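You operate a simulated robot arm through the tools that you are given. There is no shell and no other tool.

Carry out the task below with a simulated robot arm. There is one attempt and no reset: what you move stays moved.

## Task
Pour some honey over the oats and stir it in with the wooden spoon.
Fine: jar and spoon go back where they were; the other mixing bowls stay as they are. Set down upright: honey jar.

Only the result counts: the job must be done as asked and must still hold three seconds after the hand-in. Knocking over, shifting, dropping, spilling or breaking anything else fails it.

## Robot
A 7-joint arm with a two-finger parallel gripper, fixed in place. Base frame: the origin is at the foot of the arm, x ahead of it, y to its left, z up. Lengths are in m, angles in degrees, forces in N, time in s.
With the tool pointing down near the work surface it reaches from about 0.1 to 0.7 m from the base axis. Its first joint turns from -166.0 to 166.0 degrees. Payload 3.91 kg.
The TCP is the grasp point between the finger pads, 0.03 m short of the fingertips. In the tool frame z runs along the fingers and y along their closing line. Largest opening 0.11 m; finger width 0.02, thickness 0.01; the body of the gripper, 0.048 by 0.112 m, starts 0.055 m behind the TCP.
Orientation is that of the tool frame in the base frame, as [roll, pitch, yaw] about the fixed x, y, z axes, in that order (R = Rz(yaw) Ry(pitch) Rx(roll)). With the fingers straight down and closing along the base's y, the tool's x points along the base's -x, its y along +y and its z along -z.

## Interface
- The arm moves only by the tool move_arm. Its argument "rows" is a list that holds one entry, the list of rows, each a list of 7 numbers: the closure, from 0 (fully open) to 1 (shut), then the shift along the tool's x, y, z in units of 300 mm (1.0 is 300 mm), then the turn, a rotation vector about the tool's x, y, z in units of 60 degrees (1.0 is 60 degrees). In form: [[[grip, x, y, z, ax, ay, az], ...]]. A call has 1 to 20 rows; each row is the pose to reach, as a shift and turn from the pose commanded when the call began, along the tool's axes at that moment. A call with a number of a shift or a turn outside -1 to 1 is refused whole. A row lasts 0.2 s, in which the tool goes at most 0.05 m and 8.6 degrees; a call with a longer step from one row to the next is refused whole, and so is a gripper value outside its range. Where a pose cannot be reached the arm comes as near as it can. A force on the tool above 40 N (or 10 N above the force at the start of the call, whichever is more), or a blocked arm, ends the call early, and 0.2 s more pass. Each finger travels about 0.153 m/s and halts on what it meets, pressing with about 23 N; the grip force reading is that of the motor and also rises with nothing between the fingers. The clock runs only during rows and for 0.2 s after the last one: add rows that repeat a pose to give the fingers time. The reply holds the time, the measured pose of the TCP, the force on the tool along the base axes, the opening and the grip force, in the units named above and with some noise, with the torque about the TCP (base axes, N m) and any sound that the robot's microphone picked up.
- Cameras (640 x 400 px; columns grow to the right, rows downward): "scene" is fixed at [0.0477, -0.6499, 1.4884]; the picture's right is [0.43, -0.90, 0.00], its down [-0.55, -0.26, -0.79] and it looks along [0.72, 0.34, -0.61] (base axes); focal length 262 px, centre (320, 200). "wrist" rides on the gripper at [0.077, 0.007, -0.114] in the tool frame; the picture's right is [-0.09, 1.00, 0.00], its down [-0.80, -0.07, -0.59] and it looks along [-0.59, -0.05, 0.80] (tool axes); focal length 270 px, centre (320, 200). There is no depth. A picture from a camera that has moved, and an enlarged one, comes with that camera's place and axes in the base frame and with its lens.
- get_image(camera): a new picture of that camera. The clock stands still meanwhile.
- raise_lower(by): slides the trunk up (or, below 0, down) by that many m; the arm rides with it, the base frame stays. It gives what a move gives, with no picture.
- close_up(camera, box): a new picture of the part [left, top, right, bottom] of that camera's present view, enlarged. The clock stands still meanwhile.
- sign_off(): hands the job in; it is judged then, once.

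Places have to be worked out from the pictures, the camera data and where the tool is seen. Open the gripper and draw the arm clear of the work before you hand the job in, unless the task says otherwise.

The tools are called as a command line: name --argument value ..., lists and objects as JSON in quotes. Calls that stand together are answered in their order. move_arm: Moves the arm, as the interface text tells. Its arguments: {"type":"object","properties":{"rows":{"type":"array"}},"required":["rows"]} The other tools are called the same way: raise_lower (by) slides the trunk up or down; get_image (camera) takes a picture; close_up (camera, box) takes an enlarged picture of a part of a camera's view; sign_off () hands the job in.

At the start:

```text
t: 0.0
ee_pos: [0.2524, -0.3243, 1.3056]
orientation: [-180.0, 0.0, 180.0]
force: [-0.3, -0.4, 0.7]
torque: [-0.04, 0.01, -0.01]
finger_gap: 0.1099
finger_force: 0.1
trunk travel left (down, up): [-0.55, 0.06]
```

scene: 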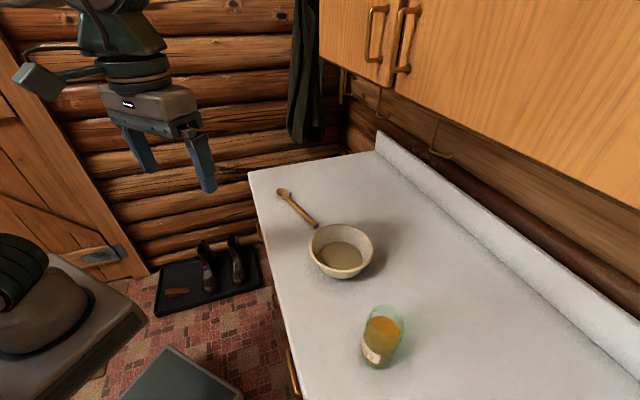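
wrist: 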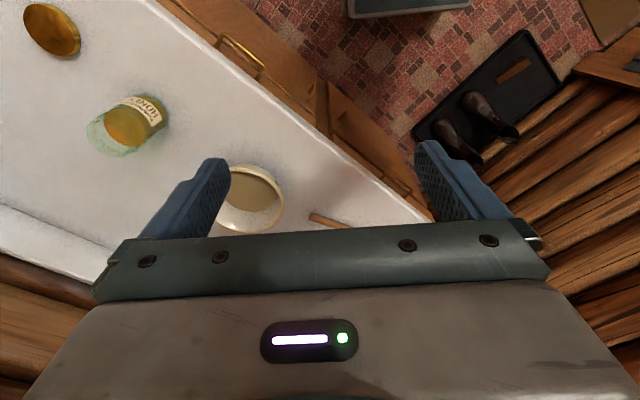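

I'll begin by looking at the scene more closely: the bowl, spoon and jar, and the round brass item in the wrist view.

close_up --camera "scene" --box '[240, 160, 440, 285]'

close_up --camera "scene" --box '[300, 275, 500, 400]'

close_up --camera "wrist" --box '[0, 0, 320, 200]'

```text
3.20 times, centred on (340, 222) of scene
camera zoom: at [0.0477, -0.6499, 1.4884], right [0.43, -0.9, 0.0], down [-0.55, -0.26, -0.79], along [0.72, 0.34, -0.61], focal length 837 px, centre (256, 128)
```

zoom: 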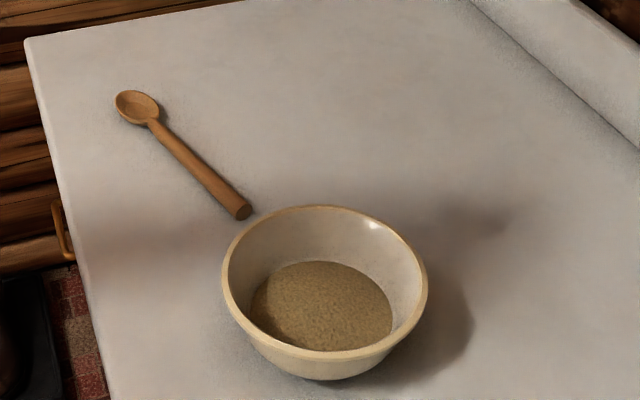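

```text
3.20 times, centred on (400, 338) of scene
camera zoom: at [0.0477, -0.6499, 1.4884], right [0.43, -0.9, 0.0], down [-0.55, -0.26, -0.79], along [0.72, 0.34, -0.61], focal length 837 px, centre (64, -240)
```

zoom: 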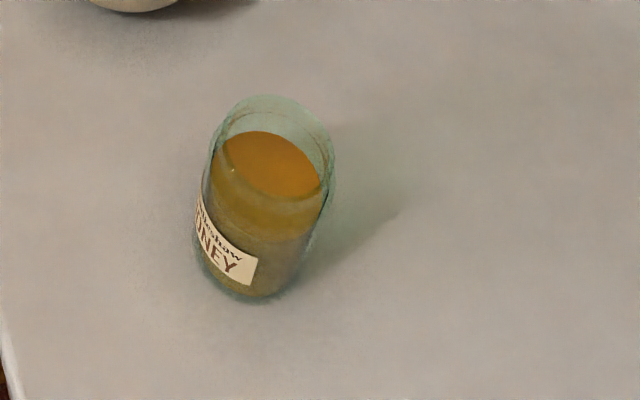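

```text
2.00 times, centred on (160, 100) of wrist
camera zoom: at [0.1741, -0.3181, 1.4188], right [0.09, 1.0, 0.0], down [0.8, -0.07, 0.59], along [0.59, -0.05, -0.8], focal length 541 px, centre (640, 400)
```

zoom: 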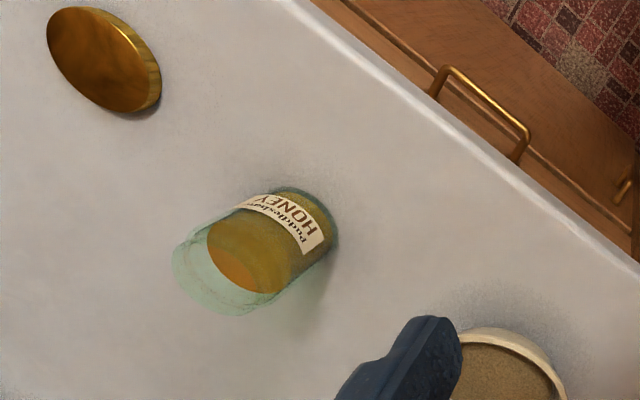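

The bowl of oats is at about (0.50, -0.49), with its rim near z 0.957. The open jar is near (0.32, -0.66), the spoon runs from (0.61, -0.36) to (0.72, -0.17), and the counter is at z≈0.89. I'll turn the wrist toward the jar, staying high, to see the rest of the counter and refine the jar's position.

move_arm --rows '[[[0, 0.03, -0.02, 0, 0, 0, 0.14], [0, 0.06, -0.04, 0, 0, 0, 0.28], [0, 0.09, -0.06, 0, 0, 0, 0.42], [0, 0.12, -0.08, 0, 0, 0, 0.56], [0, 0.15, -0.1, 0, 0, 0, 0.7], [0, 0.18, -0.12, 0, 0, 0, 0.84], [0, 0.21, -0.135, 0, 0, 0, 0.96], [0, 0.241, -0.149, 0, 0, 0, 1.0]]]'

get_image --camera "wrist"

get_image --camera "scene"

```text
t: 1.8
ee_pos: [0.18, -0.3702, 1.3052]
orientation: [-180.0, 0.0, 120.0]
force: [0.2, 0.3, 0.2]
torque: [0.01, -0.02, 0.02]
finger_gap: 0.1098
finger_force: 0.0
trunk travel left (down, up): [-0.55, 0.06]
```

```text
taken
camera wrist: at [0.1462, -0.3009, 1.4184], right [0.91, 0.42, 0.0], down [0.34, -0.73, 0.59], along [0.25, -0.54, -0.8], focal length 270 px, centre (320, 200)
```

wrist: 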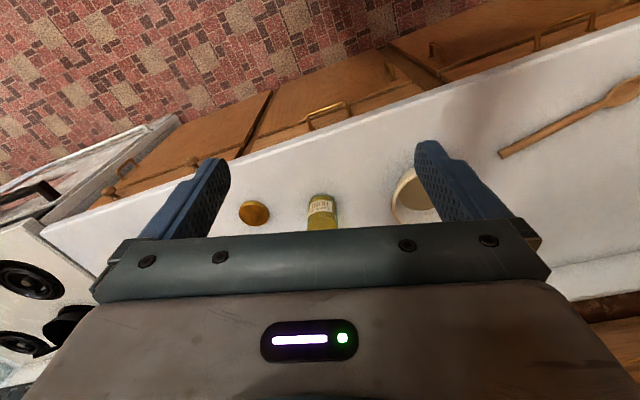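

```text
taken
```

scene: 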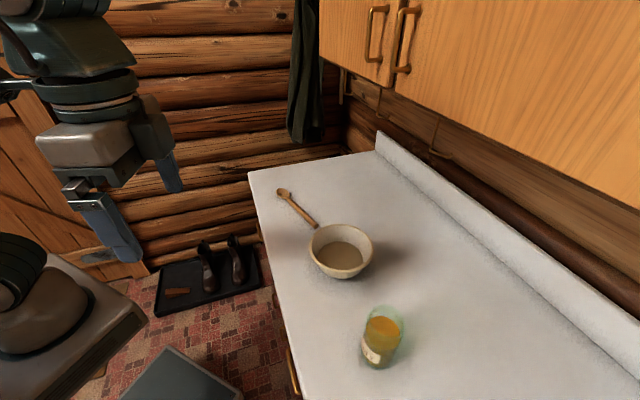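

Only one bowl is in view. The lid lies beside the jar and a stove stands beyond it. I'll zoom in on this wrist view to refine the positions of the jar, bowl and spoon.

close_up --camera "wrist" --box '[220, 160, 460, 260]'

close_up --camera "wrist" --box '[440, 50, 640, 175]'

```text
2.67 times, centred on (340, 210) of wrist
camera zoom: at [0.1462, -0.3009, 1.4184], right [0.91, 0.42, 0.0], down [0.34, -0.73, 0.59], along [0.25, -0.54, -0.8], focal length 721 px, centre (267, 173)
```

zoom: 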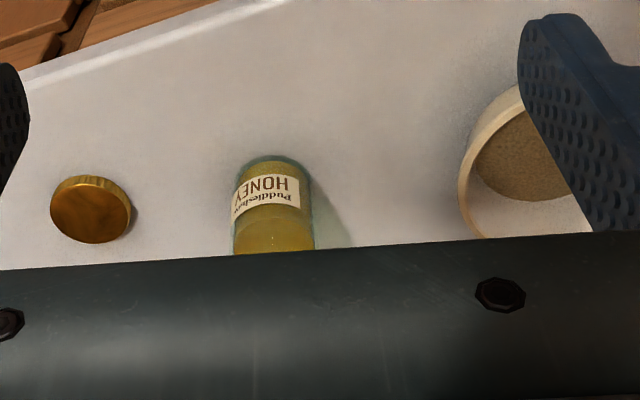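

```text
3.20 times, centred on (540, 112) of wrist
camera zoom: at [0.1462, -0.3009, 1.4184], right [0.91, 0.42, 0.0], down [0.34, -0.73, 0.59], along [0.25, -0.54, -0.8], focal length 865 px, centre (-384, 480)
```

zoom: 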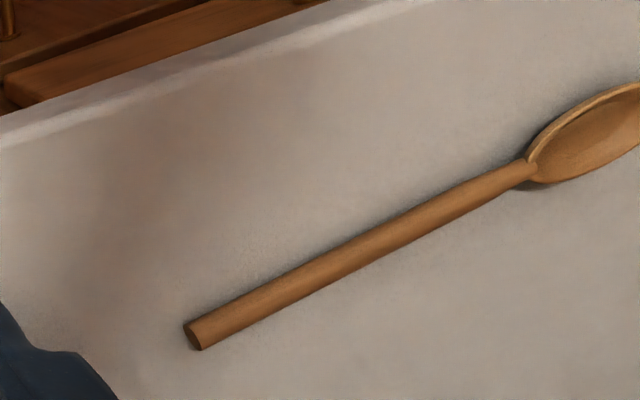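

Triangulating again puts the jar base at about (0.320, -0.658, 0.90), roughly 0.07 m across and 0.13 m tall. I'll tilt the tool 60° outward while descending partway, for a side grasp of the jar.

move_arm --rows '[[[0, -0.048, -0.008, 0.065, 0, -0.125, 0], [0, -0.096, -0.017, 0.129, 0, -0.25, 0], [0, -0.144, -0.025, 0.194, 0, -0.375, 0], [0, -0.192, -0.034, 0.258, 0, -0.5, 0], [0, -0.24, -0.042, 0.323, 0, -0.625, 0], [0, -0.288, -0.051, 0.388, 0, -0.75, 0], [0, -0.336, -0.06, 0.452, 0, -0.875, 0], [0, -0.384, -0.068, 0.517, 0, -1.0, 0], [0, -0.384, -0.068, 0.517, 0, -1.0, 0]]]'

get_image --camera "wrist"

get_image --camera "scene"

```text
t: 3.8
ee_pos: [0.219, -0.4803, 1.1521]
orientation: [-179.9, 59.8, 120.1]
force: [-0.5, -0.4, 0.3]
torque: [0.0, -0.04, -0.02]
finger_gap: 0.1101
finger_force: 0.0
out of reach, approached as far as the arm can: row 7, 8
trunk travel left (down, up): [-0.55, 0.06]
```

```text
taken
camera wrist: at [0.1547, -0.3576, 1.1404], right [0.88, 0.46, 0.07], down [-0.12, 0.06, 0.99], along [0.45, -0.89, 0.11], focal length 270 px, centre (320, 200)
```

wrist: 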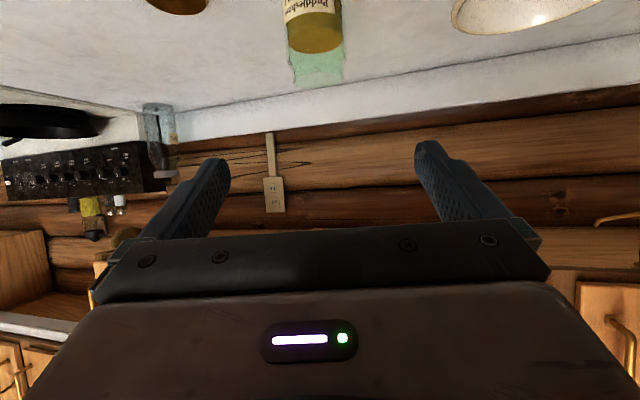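

```text
taken
```

scene: 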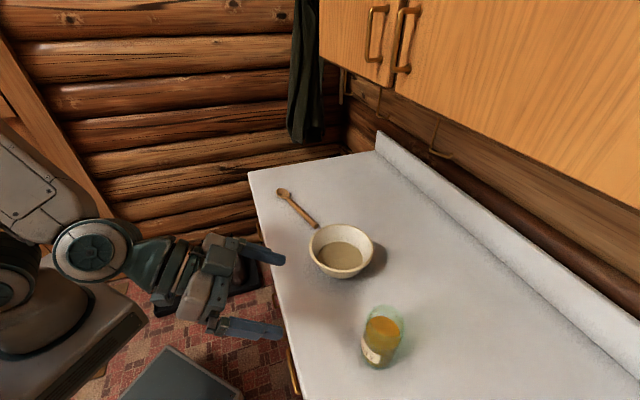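

The tilt is in place and the wrist view confirms the jar axis near (0.319, -0.658). I'll move to a pre-grasp point about 13 cm short of the jar along the tool axis.

move_arm --rows '[[[0, 0.054, -0.001, 0.11, 0, 0, 0], [0, 0.108, -0.003, 0.221, 0, 0, 0], [0, 0.161, -0.004, 0.331, 0, 0, 0], [0, 0.215, -0.006, 0.442, 0, 0, 0], [0, 0.215, -0.006, 0.442, 0, 0, 0]]]'

get_image --camera "wrist"

get_image --camera "scene"

```text
t: 5.0
ee_pos: [0.2624, -0.5503, 1.0285]
orientation: [-180.0, 60.0, 120.0]
force: [0.2, -0.2, -0.6]
torque: [0.0, 0.02, 0.03]
finger_gap: 0.1099
finger_force: 0.1
trunk travel left (down, up): [-0.55, 0.06]
```

```text
taken
camera wrist: at [0.1983, -0.4281, 1.0175], right [0.88, 0.46, 0.08], down [-0.12, 0.06, 0.99], along [0.45, -0.89, 0.11], focal length 270 px, centre (320, 200)
```

wrist: 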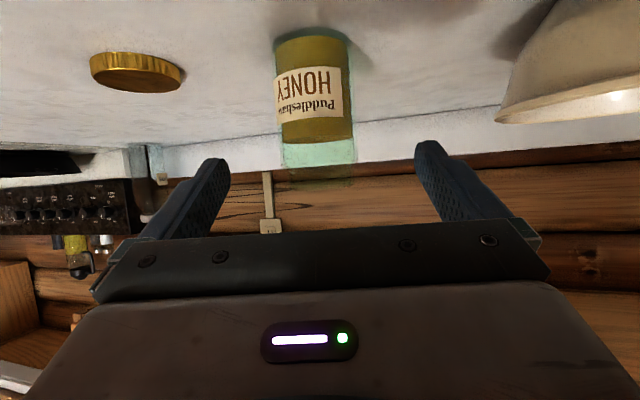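

```text
taken
```

scene: 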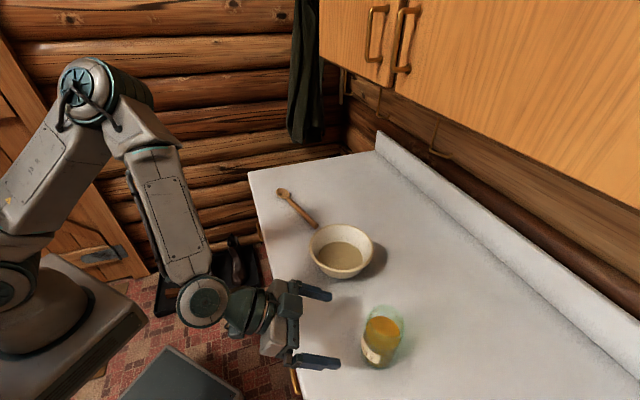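

The jar is centred between the open fingers and about 13 cm ahead, with its base at z≈0.903, rim at ≈1.02 and honey up to ≈0.985. I'll advance along the tool axis so the fingers straddle it at mid height.

move_arm --rows '[[[0, -0.001, -0.005, 0.09, 0, 0, 0], [0, -0.001, -0.01, 0.18, 0, 0, 0], [0, -0.002, -0.018, 0.27, 0, 0, 0], [0, -0.003, -0.018, 0.36, 0, 0, 0], [0, -0.003, -0.018, 0.429, 0, 0, 0], [0, -0.003, -0.018, 0.429, 0, 0, 0]]]'

get_image --camera "wrist"

close_up --camera "scene" --box '[220, 240, 460, 390]'

```text
t: 6.4
ee_pos: [0.3116, -0.6499, 0.9655]
orientation: [179.9, 59.9, 119.9]
force: [0.4, 0.2, 0.7]
torque: [-0.01, 0.01, 0.02]
finger_gap: 0.1098
finger_force: 0.0
trunk travel left (down, up): [-0.55, 0.06]
```

```text
taken
camera wrist: at [0.2477, -0.5277, 0.9553], right [0.89, 0.46, 0.08], down [-0.12, 0.06, 0.99], along [0.45, -0.89, 0.11], focal length 270 px, centre (320, 200)
```

wrist: 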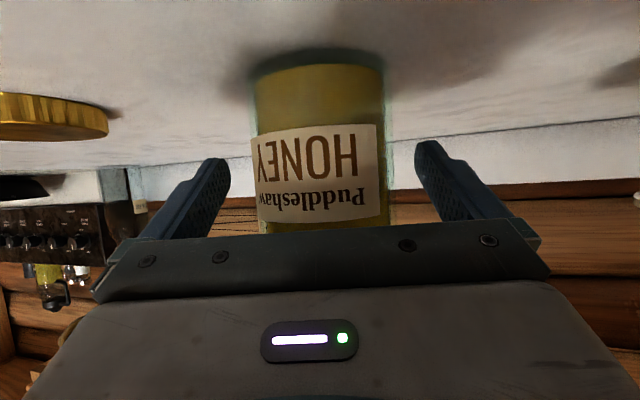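

```text
2.67 times, centred on (340, 315) of scene
camera zoom: at [0.0477, -0.6499, 1.4884], right [0.43, -0.9, 0.0], down [-0.55, -0.26, -0.79], along [0.72, 0.34, -0.61], focal length 697 px, centre (267, -107)
```

zoom: 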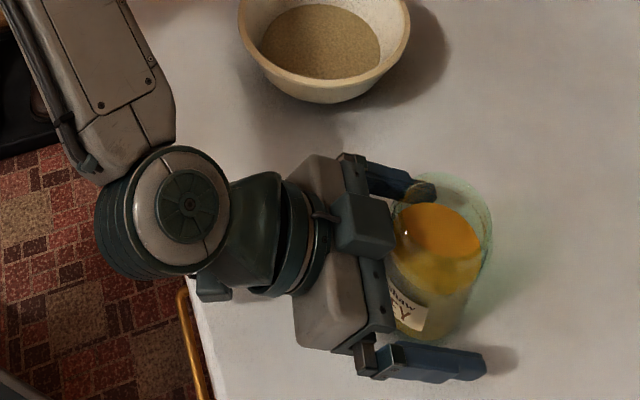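

The jar is centred between the fingers. I'll close the gripper on it and give it time to settle.

move_arm --rows '[[[0.3, 0, 0, 0, 0, 0, 0], [0.6, 0, 0, 0, 0, 0, 0], [1, 0, 0, 0, 0, 0, 0], [1, 0, 0, 0, 0, 0, 0], [1, 0, 0, 0, 0, 0, 0]]]'

get_image --camera "wrist"

```text
t: 7.6
ee_pos: [0.3127, -0.6497, 0.967]
orientation: [-180.0, 60.0, 120.0]
force: [2.2, 1.2, 0.0]
torque: [-0.09, -0.05, -0.01]
finger_gap: 0.0703
finger_force: 23.5
trunk travel left (down, up): [-0.55, 0.06]
```

```text
taken
camera wrist: at [0.248, -0.5273, 0.9555], right [0.88, 0.46, 0.08], down [-0.12, 0.06, 0.99], along [0.45, -0.89, 0.11], focal length 270 px, centre (320, 200)
```

wrist: 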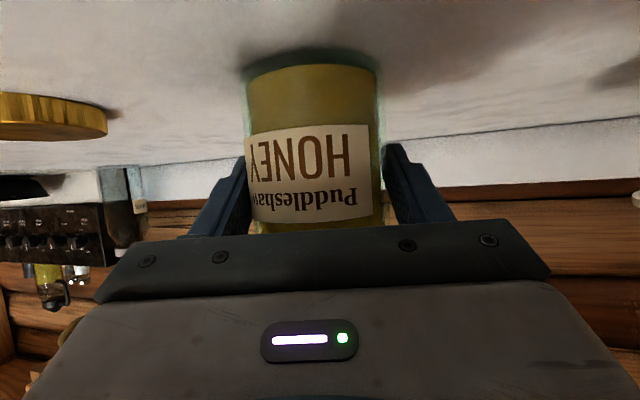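

The grip is solid (gap 0.070, 23.5 N). I'll lift the jar straight up about 10 cm.

move_arm --rows '[[[1, -0.029, 0, -0.017, 0, 0, 0], [1, -0.087, 0, -0.05, 0, 0, 0], [1, -0.144, 0, -0.083, 0, 0, 0], [1, -0.217, 0, -0.125, 0, 0, 0], [1, -0.289, 0, -0.167, 0, 0, 0], [1, -0.289, 0, -0.167, 0, 0, 0], [1, -0.289, 0, -0.167, 0, 0, 0]]]'

get_image --camera "wrist"

get_image --camera "scene"

```text
t: 9.2
ee_pos: [0.3106, -0.6513, 1.0651]
orientation: [-180.0, 60.1, 119.9]
force: [0.0, 0.1, -6.4]
torque: [0.05, 0.03, -0.01]
finger_gap: 0.0704
finger_force: 23.3
trunk travel left (down, up): [-0.55, 0.06]
```

```text
taken
camera wrist: at [0.2471, -0.5288, 1.0544], right [0.88, 0.46, 0.08], down [-0.12, 0.06, 0.99], along [0.45, -0.89, 0.11], focal length 270 px, centre (320, 200)
```

wrist: 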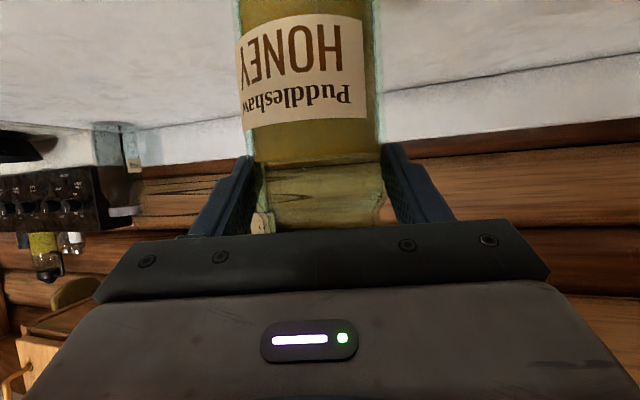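

```text
taken
```

scene: 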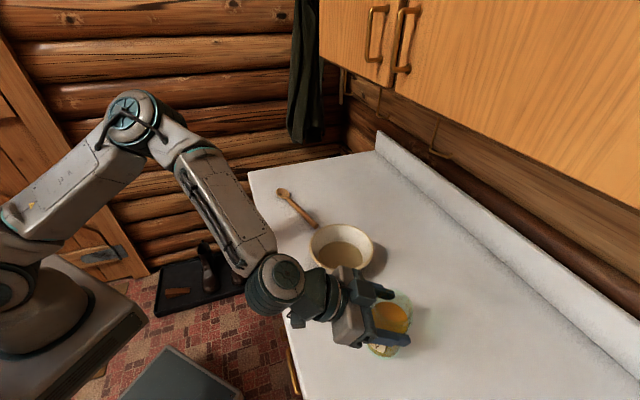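

The jar looks lower in the fingers than before, as if it slid several centimetres during the lift. I'll take zoomed pictures while the clock stands still, before doing anything else.

close_up --camera "scene" --box '[280, 230, 460, 370]'

close_up --camera "wrist" --box '[180, 0, 460, 250]'

```text
2.86 times, centred on (370, 300) of scene
camera zoom: at [0.0477, -0.6499, 1.4884], right [0.43, -0.9, 0.0], down [-0.55, -0.26, -0.79], along [0.72, 0.34, -0.61], focal length 747 px, centre (177, -86)
```

zoom: 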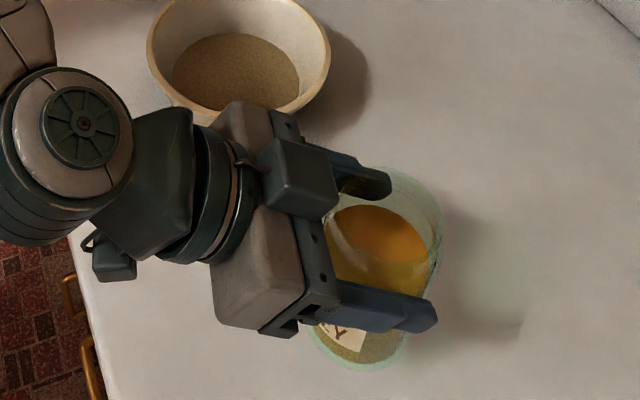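

```text
1.60 times, centred on (320, 125) of wrist
camera zoom: at [0.2471, -0.5288, 1.0544], right [0.88, 0.46, 0.08], down [-0.12, 0.06, 0.99], along [0.45, -0.89, 0.11], focal length 432 px, centre (320, 320)
```

zoom: 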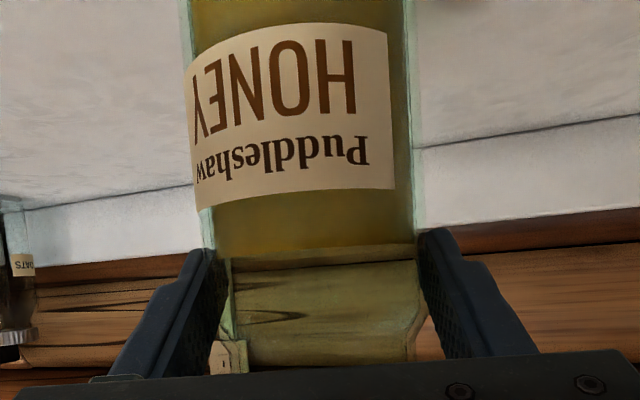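

The jar slid about 4 cm through the pads during the lift and may still be creeping. I'll lower it gently to the counter now and regrasp it more securely.

move_arm --rows '[[[1, 0.075, 0, 0.043, 0, 0, 0], [1, 0.13, 0, 0.075, 0, 0, 0]]]'

get_image --camera "wrist"

```text
t: 9.8
ee_pos: [0.3123, -0.6513, 1.0193]
orientation: [180.0, 59.9, 120.0]
force: [0.7, -0.5, -6.2]
torque: [0.01, 0.05, -0.03]
finger_gap: 0.0702
finger_force: 23.1
trunk travel left (down, up): [-0.55, 0.06]
```

```text
taken
camera wrist: at [0.2491, -0.5296, 1.0081], right [0.88, 0.46, 0.08], down [-0.12, 0.06, 0.99], along [0.45, -0.89, 0.11], focal length 270 px, centre (320, 200)
```

wrist: 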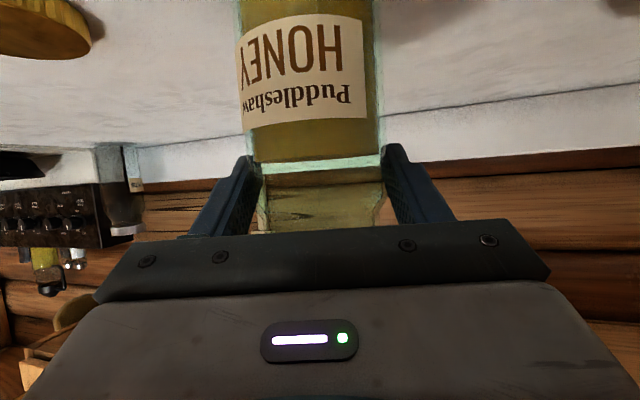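

Relative to the fingers the jar hasn't moved since the last picture, so it isn't creeping now. The base should be about 1.5 cm above the counter, so I'll ease it down until the load goes off.

move_arm --rows '[[[1, 0.014, 0, 0.008, 0, 0, 0], [1, 0.026, 0, 0.015, 0, 0, 0], [1, 0.035, 0, 0.02, 0, 0, 0], [1, 0.04, 0, 0.023, 0, 0, 0], [1, 0.04, 0, 0.023, 0, 0, 0]]]'

get_image --camera "wrist"

```text
t: 11.0
ee_pos: [0.3114, -0.6518, 1.0069]
orientation: [180.0, 60.1, 120.0]
force: [1.2, 2.0, 6.0]
torque: [0.26, 0.24, -0.05]
finger_gap: 0.0703
finger_force: 22.8
trunk travel left (down, up): [-0.55, 0.06]
```

```text
taken
camera wrist: at [0.2473, -0.5297, 0.996], right [0.88, 0.46, 0.08], down [-0.12, 0.07, 0.99], along [0.45, -0.89, 0.11], focal length 270 px, centre (320, 200)
```

wrist: 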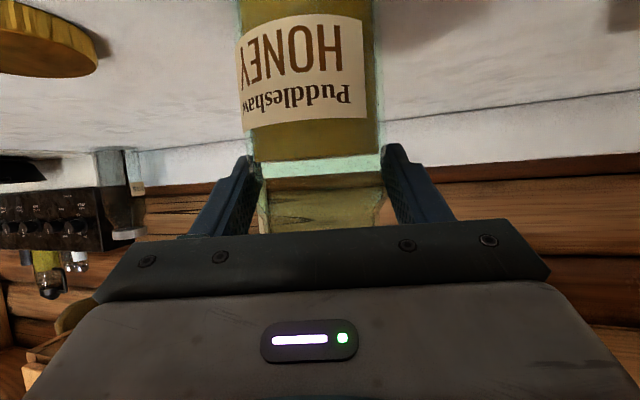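

The load is off and the jar stands on the counter. I'll open the fingers, drop to just below mid height (near the jar's centre of mass), and check the picture before regrasping.

move_arm --rows '[[[0.6, 0, 0, 0, 0, 0, 0], [0.3, 0, 0, 0, 0, 0, 0], [0, 0, 0, 0, 0, 0, 0], [0, 0, 0, 0, 0, 0, 0], [0, 0.047, 0, 0.027, 0, 0, 0], [0, 0.094, 0, 0.055, 0, 0, 0], [0, 0.142, 0, 0.084, 0, 0, 0], [0, 0.142, 0, 0.084, 0, 0, 0]]]'

get_image --camera "wrist"

close_up --camera "scene" --box '[280, 230, 460, 370]'

```text
t: 12.8
ee_pos: [0.3123, -0.6534, 0.9555]
orientation: [-179.9, 60.0, 120.0]
force: [-0.1, -0.6, 0.0]
torque: [0.0, -0.02, 0.02]
finger_gap: 0.1102
finger_force: 0.0
trunk travel left (down, up): [-0.55, 0.06]
```

```text
taken
camera wrist: at [0.2478, -0.5313, 0.9446], right [0.88, 0.46, 0.08], down [-0.12, 0.06, 0.99], along [0.45, -0.89, 0.11], focal length 270 px, centre (320, 200)
```

wrist: 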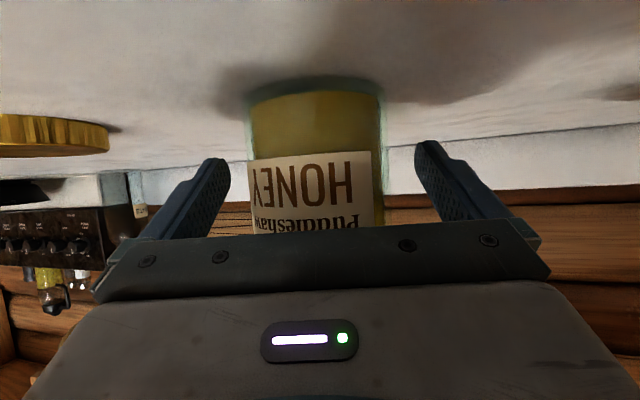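

```text
2.86 times, centred on (370, 300) of scene
camera zoom: at [0.0477, -0.6499, 1.4884], right [0.43, -0.9, 0.0], down [-0.55, -0.26, -0.79], along [0.72, 0.34, -0.61], focal length 747 px, centre (177, -86)
```

zoom: 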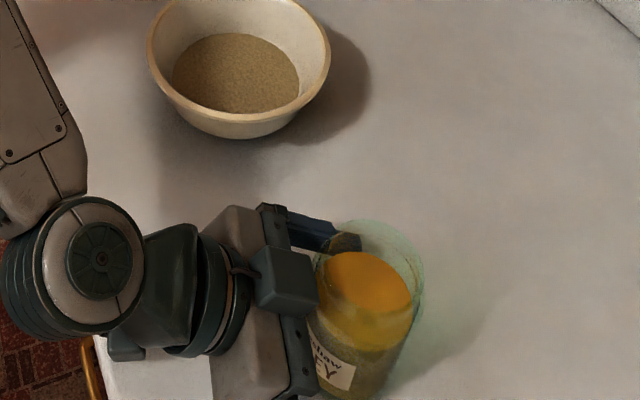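

The jar is upright and the fingers now straddle it about 5 cm above its base. I'll close and do a very slow 2 cm test lift.

move_arm --rows '[[[0.4, 0, 0, 0, 0, 0, 0], [0.7, 0, 0, 0, 0, 0, 0], [1, 0, 0, 0, 0, 0, 0], [1, 0, 0, 0, 0, 0, 0], [1, 0, 0, 0, 0, 0, 0], [1, -0.003, 0, -0.0017, 0, 0, 0], [1, -0.009, 0, -0.005, 0, 0, 0], [1, -0.017, 0, -0.01, 0, 0, 0], [1, -0.029, 0, -0.017, 0, 0, 0], [1, -0.04, 0, -0.0233, 0, 0, 0], [1, -0.049, 0, -0.0283, 0, 0, 0], [1, -0.055, 0, -0.0317, 0, 0, 0], [1, -0.058, 0, -0.0333, 0, 0, 0]]]'

get_image --camera "wrist"

```text
t: 15.6
ee_pos: [0.3103, -0.6528, 0.9754]
orientation: [-180.0, 60.0, 119.9]
force: [-0.1, 1.1, -6.1]
torque: [0.0, 0.03, 0.0]
finger_gap: 0.0702
finger_force: 23.4
trunk travel left (down, up): [-0.55, 0.06]
```

```text
taken
camera wrist: at [0.2462, -0.5304, 0.9648], right [0.88, 0.46, 0.08], down [-0.12, 0.06, 0.99], along [0.45, -0.89, 0.11], focal length 270 px, centre (320, 200)
```

wrist: 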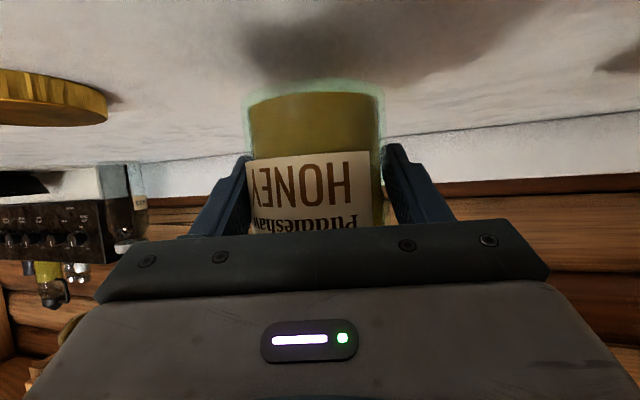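

The slow lift held with no slip: the label sits at the same place in the picture. I'll keep accelerations low and raise the jar another 10 cm smoothly.

move_arm --rows '[[[1, -0.0058, 0, -0.0033, 0, 0, 0], [1, -0.0173, 0, -0.01, 0, 0, 0], [1, -0.0346, 0, -0.02, 0, 0, 0], [1, -0.0577, 0, -0.0333, 0, 0, 0], [1, -0.0866, 0, -0.05, 0, 0, 0], [1, -0.1155, 0, -0.0667, 0, 0, 0], [1, -0.1443, 0, -0.0833, 0, 0, 0], [1, -0.1732, 0, -0.1, 0, 0, 0], [1, -0.2021, 0, -0.1167, 0, 0, 0], [1, -0.2309, 0, -0.1333, 0, 0, 0], [1, -0.254, 0, -0.1467, 0, 0, 0], [1, -0.2713, 0, -0.1567, 0, 0, 0], [1, -0.2829, 0, -0.1633, 0, 0, 0], [1, -0.2887, 0, -0.1667, 0, 0, 0]]]'

get_image --camera "wrist"

```text
t: 18.6
ee_pos: [0.3136, -0.653, 1.0763]
orientation: [179.9, 60.0, 119.9]
force: [-0.3, 0.0, -5.8]
torque: [0.03, 0.0, 0.03]
finger_gap: 0.0701
finger_force: 23.0
trunk travel left (down, up): [-0.55, 0.06]
```

```text
taken
camera wrist: at [0.2491, -0.5306, 1.0654], right [0.88, 0.46, 0.08], down [-0.12, 0.06, 0.99], along [0.45, -0.89, 0.11], focal length 270 px, centre (320, 200)
```

wrist: 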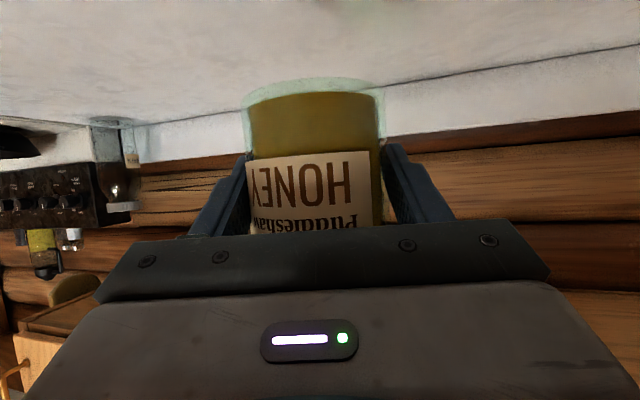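

There's still no slip, and the jar base is well above the bowl rim (z≈0.978). Next I'll carry it smoothly sideways to a spot just on the near side of the bowl, at TCP about (0.44, -0.42, 1.076).

move_arm --rows '[[[1, 0.0026, 0.0084, -0.0045, 0, 0, 0], [1, 0.0077, 0.0253, -0.0134, 0, 0, 0], [1, 0.0154, 0.0505, -0.0267, 0, 0, 0], [1, 0.0257, 0.0842, -0.0446, 0, 0, 0], [1, 0.0386, 0.1263, -0.0668, 0, 0, 0], [1, 0.054, 0.1769, -0.0936, 0, 0, 0], [1, 0.0694, 0.2274, -0.1203, 0, 0, 0], [1, 0.0848, 0.2779, -0.147, 0, 0, 0], [1, 0.1002, 0.3285, -0.1738, 0, 0, 0], [1, 0.1157, 0.379, -0.2005, 0, 0, 0], [1, 0.1311, 0.4295, -0.2272, 0, 0, 0], [1, 0.1465, 0.4801, -0.254, 0, 0, 0], [1, 0.1619, 0.5306, -0.2807, 0, 0, 0], [1, 0.1773, 0.5811, -0.3074, 0, 0, 0], [1, 0.1927, 0.6317, -0.3342, 0, 0, 0], [1, 0.2056, 0.6738, -0.3564, 0, 0, 0], [1, 0.2159, 0.7075, -0.3743, 0, 0, 0], [1, 0.2236, 0.7327, -0.3876, 0, 0, 0], [1, 0.2287, 0.7496, -0.3965, 0, 0, 0], [1, 0.2313, 0.758, -0.401, 0, 0, 0]]]'

get_image --camera "wrist"

get_image --camera "scene"

close_up --camera "scene" --box '[240, 160, 440, 285]'

```text
t: 22.8
ee_pos: [0.4398, -0.4169, 1.0765]
orientation: [-179.9, 60.1, 120.0]
force: [0.6, 0.5, -6.8]
torque: [-0.01, 0.02, -0.02]
finger_gap: 0.0702
finger_force: 23.0
trunk travel left (down, up): [-0.55, 0.06]
```

```text
taken
camera wrist: at [0.3748, -0.2956, 1.0658], right [0.88, 0.46, 0.08], down [-0.12, 0.06, 0.99], along [0.45, -0.89, 0.11], focal length 270 px, centre (320, 200)
```

wrist: 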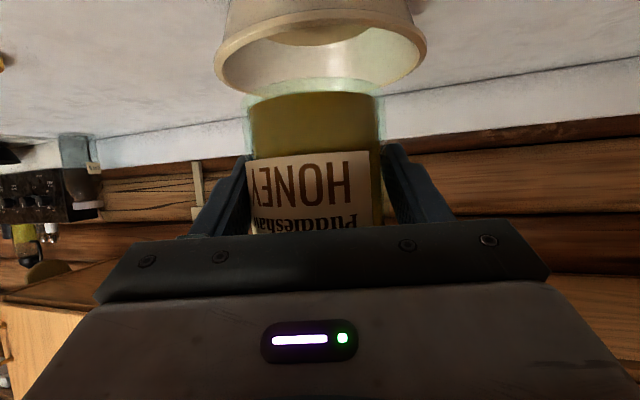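

```text
taken
```

scene: 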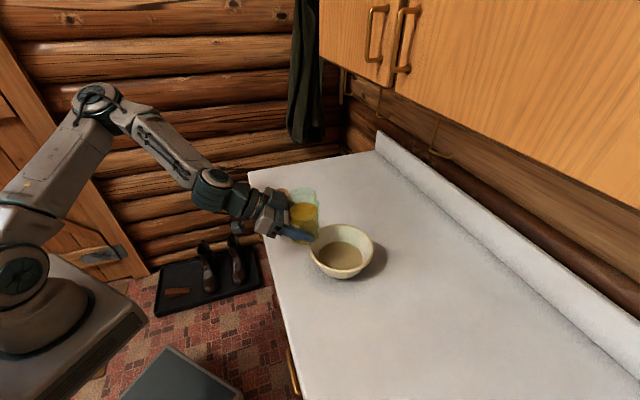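

```text
3.20 times, centred on (340, 222) of scene
camera zoom: at [0.0477, -0.6499, 1.4884], right [0.43, -0.9, 0.0], down [-0.55, -0.26, -0.79], along [0.72, 0.34, -0.61], focal length 837 px, centre (256, 128)
```

zoom: 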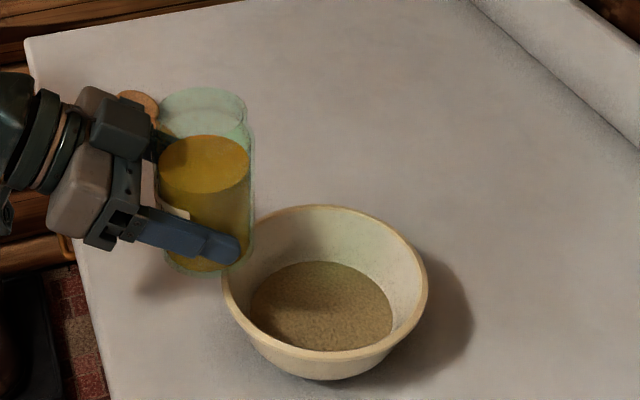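

The bowl centre works out to (0.487, -0.497) and lies in the jar's tilt plane, about 8.4 cm ahead of the grip, which suits the lip position. I'll tilt the jar forward 40°, which shouldn't start the flow yet, and check for slip.

move_arm --rows '[[[1, -0.0006, 0, 0, 0, 0.0167, 0], [1, -0.0015, 0, 0, 0, 0.0417, 0], [1, -0.0029, 0, 0.0001, 0, 0.0833, 0], [1, -0.0049, 0, 0.0004, 0, 0.1417, 0], [1, -0.0072, 0, 0.0008, 0, 0.2083, 0], [1, -0.0097, 0, 0.0015, 0, 0.2833, 0], [1, -0.0122, 0, 0.0023, 0, 0.3583, 0], [1, -0.0146, 0, 0.0034, 0, 0.4333, 0], [1, -0.0169, 0, 0.0046, 0, 0.5083, 0], [1, -0.0189, 0, 0.0059, 0, 0.575, 0], [1, -0.0203, 0, 0.0069, 0, 0.625, 0], [1, -0.0212, 0, 0.0076, 0, 0.6583, 0], [1, -0.0214, 0, 0.0078, 0, 0.6667, 0]]]'

close_up --camera "scene" --box '[240, 160, 440, 285]'

get_image --camera "wrist"

```text
t: 25.6
ee_pos: [0.4414, -0.422, 1.0808]
orientation: [179.9, 20.0, 120.1]
force: [0.0, -0.8, -5.9]
torque: [0.07, 0.07, 0.0]
finger_gap: 0.0704
finger_force: 23.3
trunk travel left (down, up): [-0.55, 0.06]
```

```text
3.20 times, centred on (340, 222) of scene
camera zoom: at [0.0477, -0.6499, 1.4884], right [0.43, -0.9, 0.0], down [-0.55, -0.26, -0.79], along [0.72, 0.34, -0.61], focal length 837 px, centre (256, 128)
```

zoom: 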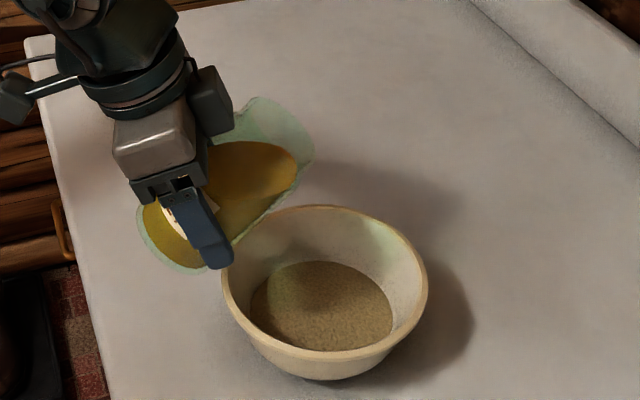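

```text
taken
camera wrist: at [0.3904, -0.3231, 1.1607], right [0.9, 0.43, 0.03], down [0.21, -0.51, 0.83], along [0.37, -0.75, -0.55], focal length 270 px, centre (320, 200)
```

wrist: 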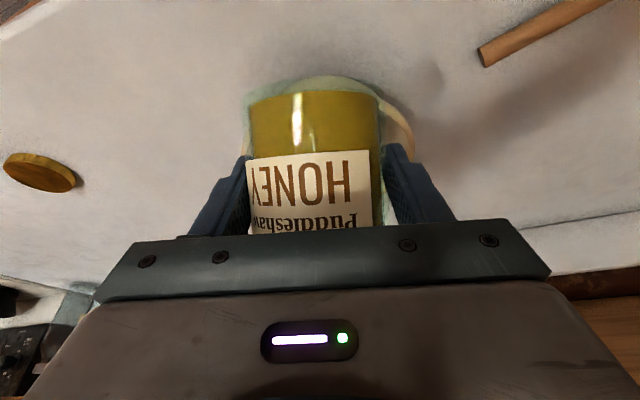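

No slip: the honey surface is near the lip, and the lip is above the bowl centre. I'll tilt slowly by another 15° and look for flow.

move_arm --rows '[[[1, -0.0009, 0, 0, 0, 0.025, 0], [1, -0.0023, 0, 0.0001, 0, 0.067, 0], [1, -0.0043, 0, 0.0003, 0, 0.125, 0], [1, -0.0063, 0, 0.0006, 0, 0.183, 0], [1, -0.0079, 0, 0.0009, 0, 0.228, 0], [1, -0.0086, 0, 0.0011, 0, 0.25, 0], [1, -0.0086, 0, 0.0011, 0, 0.25, 0]]]'

close_up --camera "scene" --box '[240, 160, 440, 285]'

```text
t: 27.2
ee_pos: [0.4431, -0.4237, 1.0813]
orientation: [179.9, 4.9, 120.0]
force: [-0.2, 0.0, -5.4]
torque: [0.03, 0.02, 0.04]
finger_gap: 0.0704
finger_force: 23.1
trunk travel left (down, up): [-0.55, 0.06]
```

```text
3.20 times, centred on (340, 222) of scene
camera zoom: at [0.0477, -0.6499, 1.4884], right [0.43, -0.9, 0.0], down [-0.55, -0.26, -0.79], along [0.72, 0.34, -0.61], focal length 837 px, centre (256, 128)
```

zoom: 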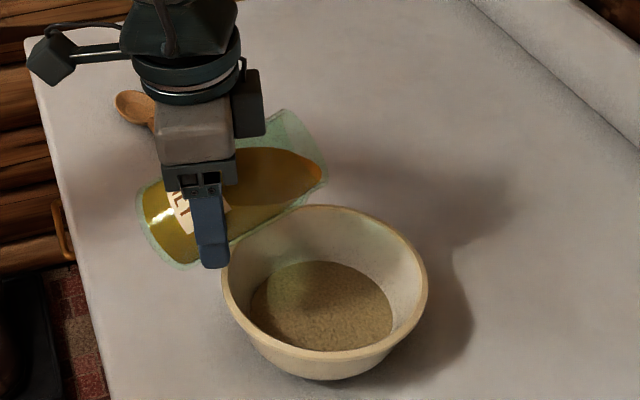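

The honey has reached the lip but isn't flowing yet. I'll tilt 8° more and hold.

move_arm --rows '[[[1, -0.0009, 0, 0, 0, 0.025, 0], [1, -0.0023, 0, 0.0001, 0, 0.067, 0], [1, -0.0038, 0, 0.0003, 0, 0.11, 0], [1, -0.0046, 0, 0.0004, 0, 0.133, 0], [1, -0.0046, 0, 0.0004, 0, 0.133, 0], [1, -0.0046, 0, 0.0004, 0, 0.133, 0]]]'

close_up --camera "scene" --box '[240, 160, 440, 285]'

```text
t: 28.6
ee_pos: [0.4436, -0.4254, 1.0813]
orientation: [-180.0, -3.0, 119.9]
force: [0.6, -0.4, -5.3]
torque: [0.05, 0.06, 0.0]
finger_gap: 0.0703
finger_force: 23.5
trunk travel left (down, up): [-0.55, 0.06]
```

```text
3.20 times, centred on (340, 222) of scene
camera zoom: at [0.0477, -0.6499, 1.4884], right [0.43, -0.9, 0.0], down [-0.55, -0.26, -0.79], along [0.72, 0.34, -0.61], focal length 837 px, centre (256, 128)
```

zoom: 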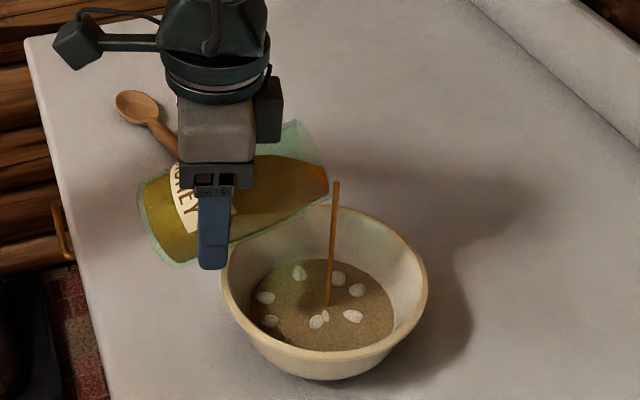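

A stream of honey is landing in the middle of the oats. I'll hold this tilt for about a second and check how much has gone in.

move_arm --rows '[[[1, 0, 0, 0, 0, 0, 0], [1, 0, 0, 0, 0, 0, 0], [1, 0, 0, 0, 0, 0, 0], [1, 0, 0, 0, 0, 0, 0]]]'

close_up --camera "scene" --box '[240, 160, 440, 285]'

```text
t: 29.6
ee_pos: [0.4432, -0.426, 1.0803]
orientation: [-180.0, -2.9, 120.0]
force: [-0.8, -0.2, -5.7]
torque: [0.06, 0.03, 0.01]
finger_gap: 0.07
finger_force: 23.0
trunk travel left (down, up): [-0.55, 0.06]
```

```text
3.20 times, centred on (340, 222) of scene
camera zoom: at [0.0477, -0.6499, 1.4884], right [0.43, -0.9, 0.0], down [-0.55, -0.26, -0.79], along [0.72, 0.34, -0.61], focal length 837 px, centre (256, 128)
```

zoom: 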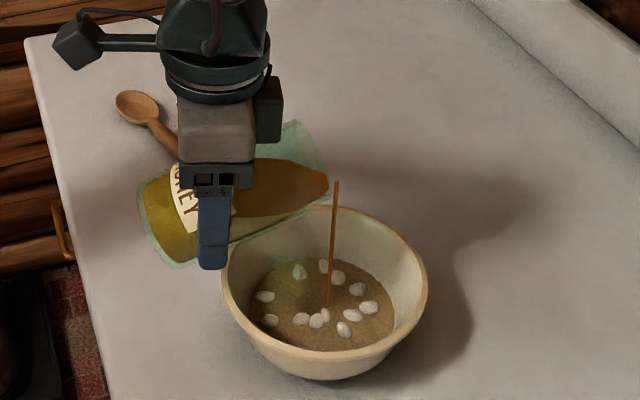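

The stream continues and clumps are appearing where the honey lands. I'll hold a bit over a second more to give a reasonable amount.

move_arm --rows '[[[1, 0, 0, 0, 0, 0, 0], [1, 0, 0, 0, 0, 0, 0], [1, 0, 0, 0, 0, 0, 0], [1, 0, 0, 0, 0, 0, 0], [1, 0, 0, 0, 0, 0, 0], [1, 0, 0, 0, 0, 0, 0]]]'

close_up --camera "scene" --box '[240, 160, 440, 285]'

```text
t: 31.0
ee_pos: [0.4431, -0.4265, 1.0808]
orientation: [-179.9, -3.0, 120.0]
force: [0.8, -0.4, -4.7]
torque: [0.04, 0.02, -0.01]
finger_gap: 0.0702
finger_force: 22.8
trunk travel left (down, up): [-0.55, 0.06]
```

```text
3.20 times, centred on (340, 222) of scene
camera zoom: at [0.0477, -0.6499, 1.4884], right [0.43, -0.9, 0.0], down [-0.55, -0.26, -0.79], along [0.72, 0.34, -0.61], focal length 837 px, centre (256, 128)
```

zoom: 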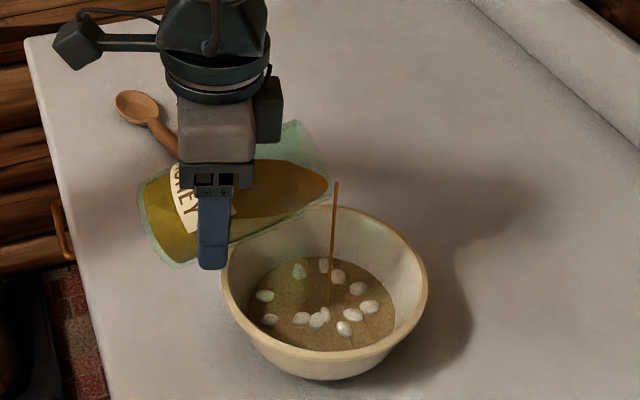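

The stream is thinning after roughly 2.5 s of flow, and by the readings about 50–100 g is in the bowl. I'll tilt the jar back smoothly with the lip still over the bowl so any drips fall into it.

move_arm --rows '[[[1, 0.0009, 0, 0, 0, -0.025, 0], [1, 0.0026, 0, 0.0001, 0, -0.075, 0], [1, 0.0052, 0, 0.0004, 0, -0.15, 0], [1, 0.0081, 0, 0.001, 0, -0.2333, 0], [1, 0.0114, 0, 0.002, 0, -0.3333, 0], [1, 0.0146, 0, 0.0034, 0, -0.4333, 0], [1, 0.0176, 0, 0.0051, 0, -0.5333, 0], [1, 0.0205, 0, 0.0071, 0, -0.6333, 0], [1, 0.0231, 0, 0.0093, 0, -0.7333, 0], [1, 0.0251, 0, 0.0115, 0, -0.8167, 0], [1, 0.0268, 0, 0.0135, 0, -0.8917, 0], [1, 0.0279, 0, 0.0152, 0, -0.95, 0], [1, 0.0285, 0, 0.0161, 0, -0.9833, 0], [1, 0.0289, 0, 0.0167, 0, -1.0, 0]]]'

close_up --camera "scene" --box '[240, 160, 440, 285]'

get_image --camera "wrist"

```text
t: 34.0
ee_pos: [0.4389, -0.4195, 1.0774]
orientation: [180.0, 57.1, 119.9]
force: [0.0, 0.4, -5.7]
torque: [0.05, 0.01, 0.02]
finger_gap: 0.0701
finger_force: 23.0
trunk travel left (down, up): [-0.55, 0.06]
```

```text
3.20 times, centred on (340, 222) of scene
camera zoom: at [0.0477, -0.6499, 1.4884], right [0.43, -0.9, 0.0], down [-0.55, -0.26, -0.79], along [0.72, 0.34, -0.61], focal length 837 px, centre (256, 128)
```

zoom: 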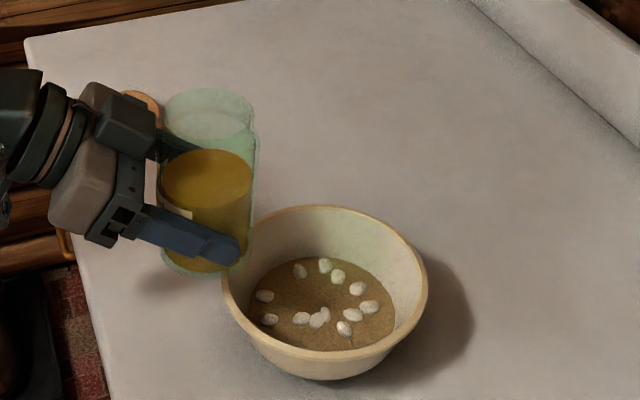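

```text
taken
camera wrist: at [0.3746, -0.2955, 1.0729], right [0.89, 0.46, 0.07], down [-0.09, 0.02, 1.0], along [0.45, -0.89, 0.06], focal length 270 px, centre (320, 200)
```

wrist: 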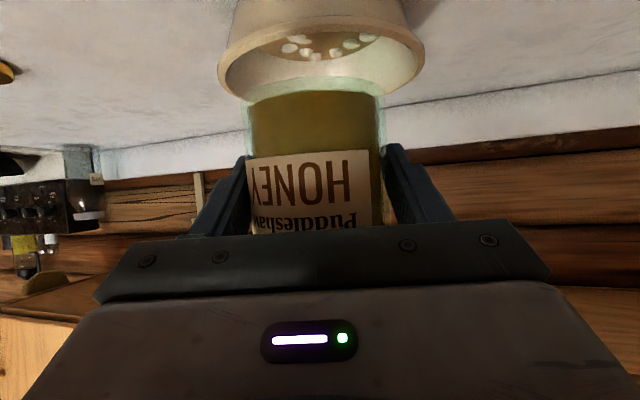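

The flow has stopped, and the level in the jar fell about 1 cm (roughly 50 g). I'll level the remaining 3° and hold over the bowl for about 2 s in case anything drips.

move_arm --rows '[[[1, 0.0006, 0, 0, 0, -0.015, 0], [1, 0.0013, 0, 0, 0, -0.035, 0], [1, 0.0017, 0, 0, 0, -0.05, 0], [1, 0.0017, 0, 0, 0, -0.05, 0], [1, 0.0017, 0, 0, 0, -0.05, 0], [1, 0.0017, 0, 0, 0, -0.05, 0], [1, 0.0017, 0, 0, 0, -0.05, 0], [1, 0.0017, 0, 0, 0, -0.05, 0], [1, 0.0017, 0, 0, 0, -0.05, 0], [1, 0.0017, 0, 0, 0, -0.05, 0], [1, 0.0017, 0, 0, 0, -0.05, 0]]]'

close_up --camera "scene" --box '[240, 160, 440, 285]'

close_up --camera "scene" --box '[270, 180, 360, 260]'

```text
t: 36.4
ee_pos: [0.44, -0.4173, 1.0769]
orientation: [-179.9, 60.0, 119.9]
force: [-0.1, -0.4, -5.6]
torque: [0.03, 0.02, 0.0]
finger_gap: 0.0703
finger_force: 22.8
trunk travel left (down, up): [-0.55, 0.06]
```

```text
3.20 times, centred on (340, 222) of scene
camera zoom: at [0.0477, -0.6499, 1.4884], right [0.43, -0.9, 0.0], down [-0.55, -0.26, -0.79], along [0.72, 0.34, -0.61], focal length 837 px, centre (256, 128)
```

zoom: 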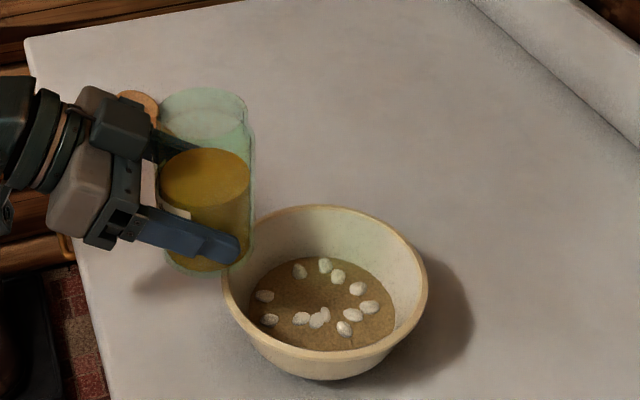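

```text
5.00 times, centred on (315, 220) of scene
camera zoom: at [0.0477, -0.6499, 1.4884], right [0.43, -0.9, 0.0], down [-0.55, -0.26, -0.79], along [0.72, 0.34, -0.61], focal length 1308 px, centre (345, 100)
```

zoom: 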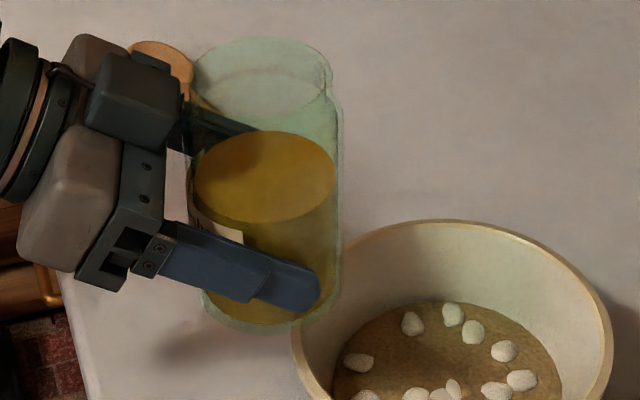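

No drips hang from the lip. I'll carry the jar back along the same path to above its original spot.

move_arm --rows '[[[1, -0.0026, -0.0084, 0.0045, 0, 0, 0], [1, -0.0077, -0.0253, 0.0134, 0, 0, 0], [1, -0.0154, -0.0505, 0.0267, 0, 0, 0], [1, -0.0257, -0.0842, 0.0446, 0, 0, 0], [1, -0.0386, -0.1263, 0.0668, 0, 0, 0], [1, -0.054, -0.1769, 0.0936, 0, 0, 0], [1, -0.0694, -0.2274, 0.1203, 0, 0, 0], [1, -0.0848, -0.2779, 0.147, 0, 0, 0], [1, -0.1002, -0.3285, 0.1738, 0, 0, 0], [1, -0.1157, -0.379, 0.2005, 0, 0, 0], [1, -0.1311, -0.4295, 0.2272, 0, 0, 0], [1, -0.1465, -0.4801, 0.254, 0, 0, 0], [1, -0.1619, -0.5306, 0.2807, 0, 0, 0], [1, -0.1773, -0.5811, 0.3074, 0, 0, 0], [1, -0.1927, -0.6317, 0.3342, 0, 0, 0], [1, -0.2056, -0.6738, 0.3564, 0, 0, 0], [1, -0.2159, -0.7075, 0.3743, 0, 0, 0], [1, -0.2236, -0.7327, 0.3876, 0, 0, 0], [1, -0.2287, -0.7496, 0.3965, 0, 0, 0], [1, -0.2313, -0.758, 0.401, 0, 0, 0]]]'

get_image --camera "wrist"

get_image --camera "scene"

```text
t: 40.6
ee_pos: [0.3119, -0.6527, 1.0759]
orientation: [-180.0, 60.0, 120.0]
force: [0.5, 0.2, -4.9]
torque: [0.03, -0.01, 0.01]
finger_gap: 0.0699
finger_force: 22.7
trunk travel left (down, up): [-0.55, 0.06]
```

```text
taken
camera wrist: at [0.2474, -0.5299, 1.0651], right [0.88, 0.46, 0.08], down [-0.12, 0.06, 0.99], along [0.45, -0.89, 0.11], focal length 270 px, centre (320, 200)
```

wrist: 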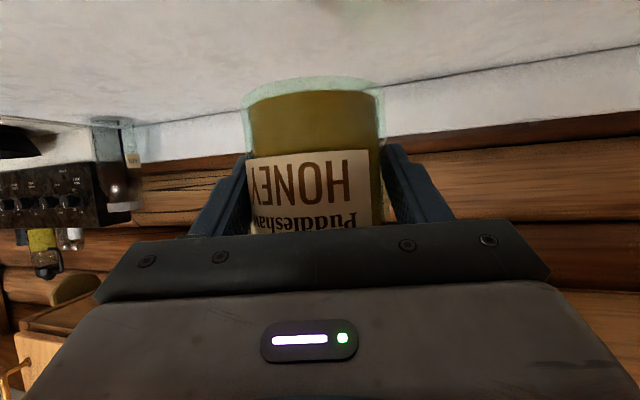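

```text
taken
```

scene: 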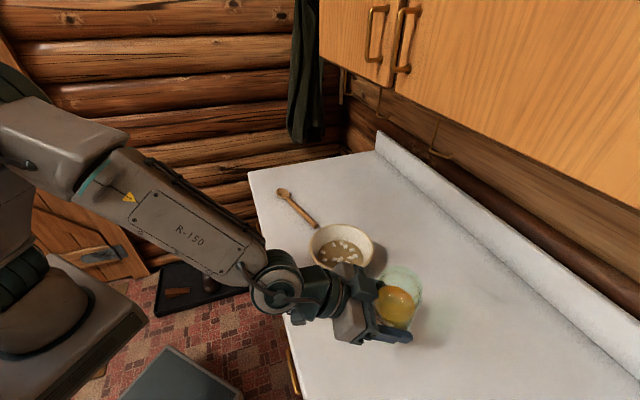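

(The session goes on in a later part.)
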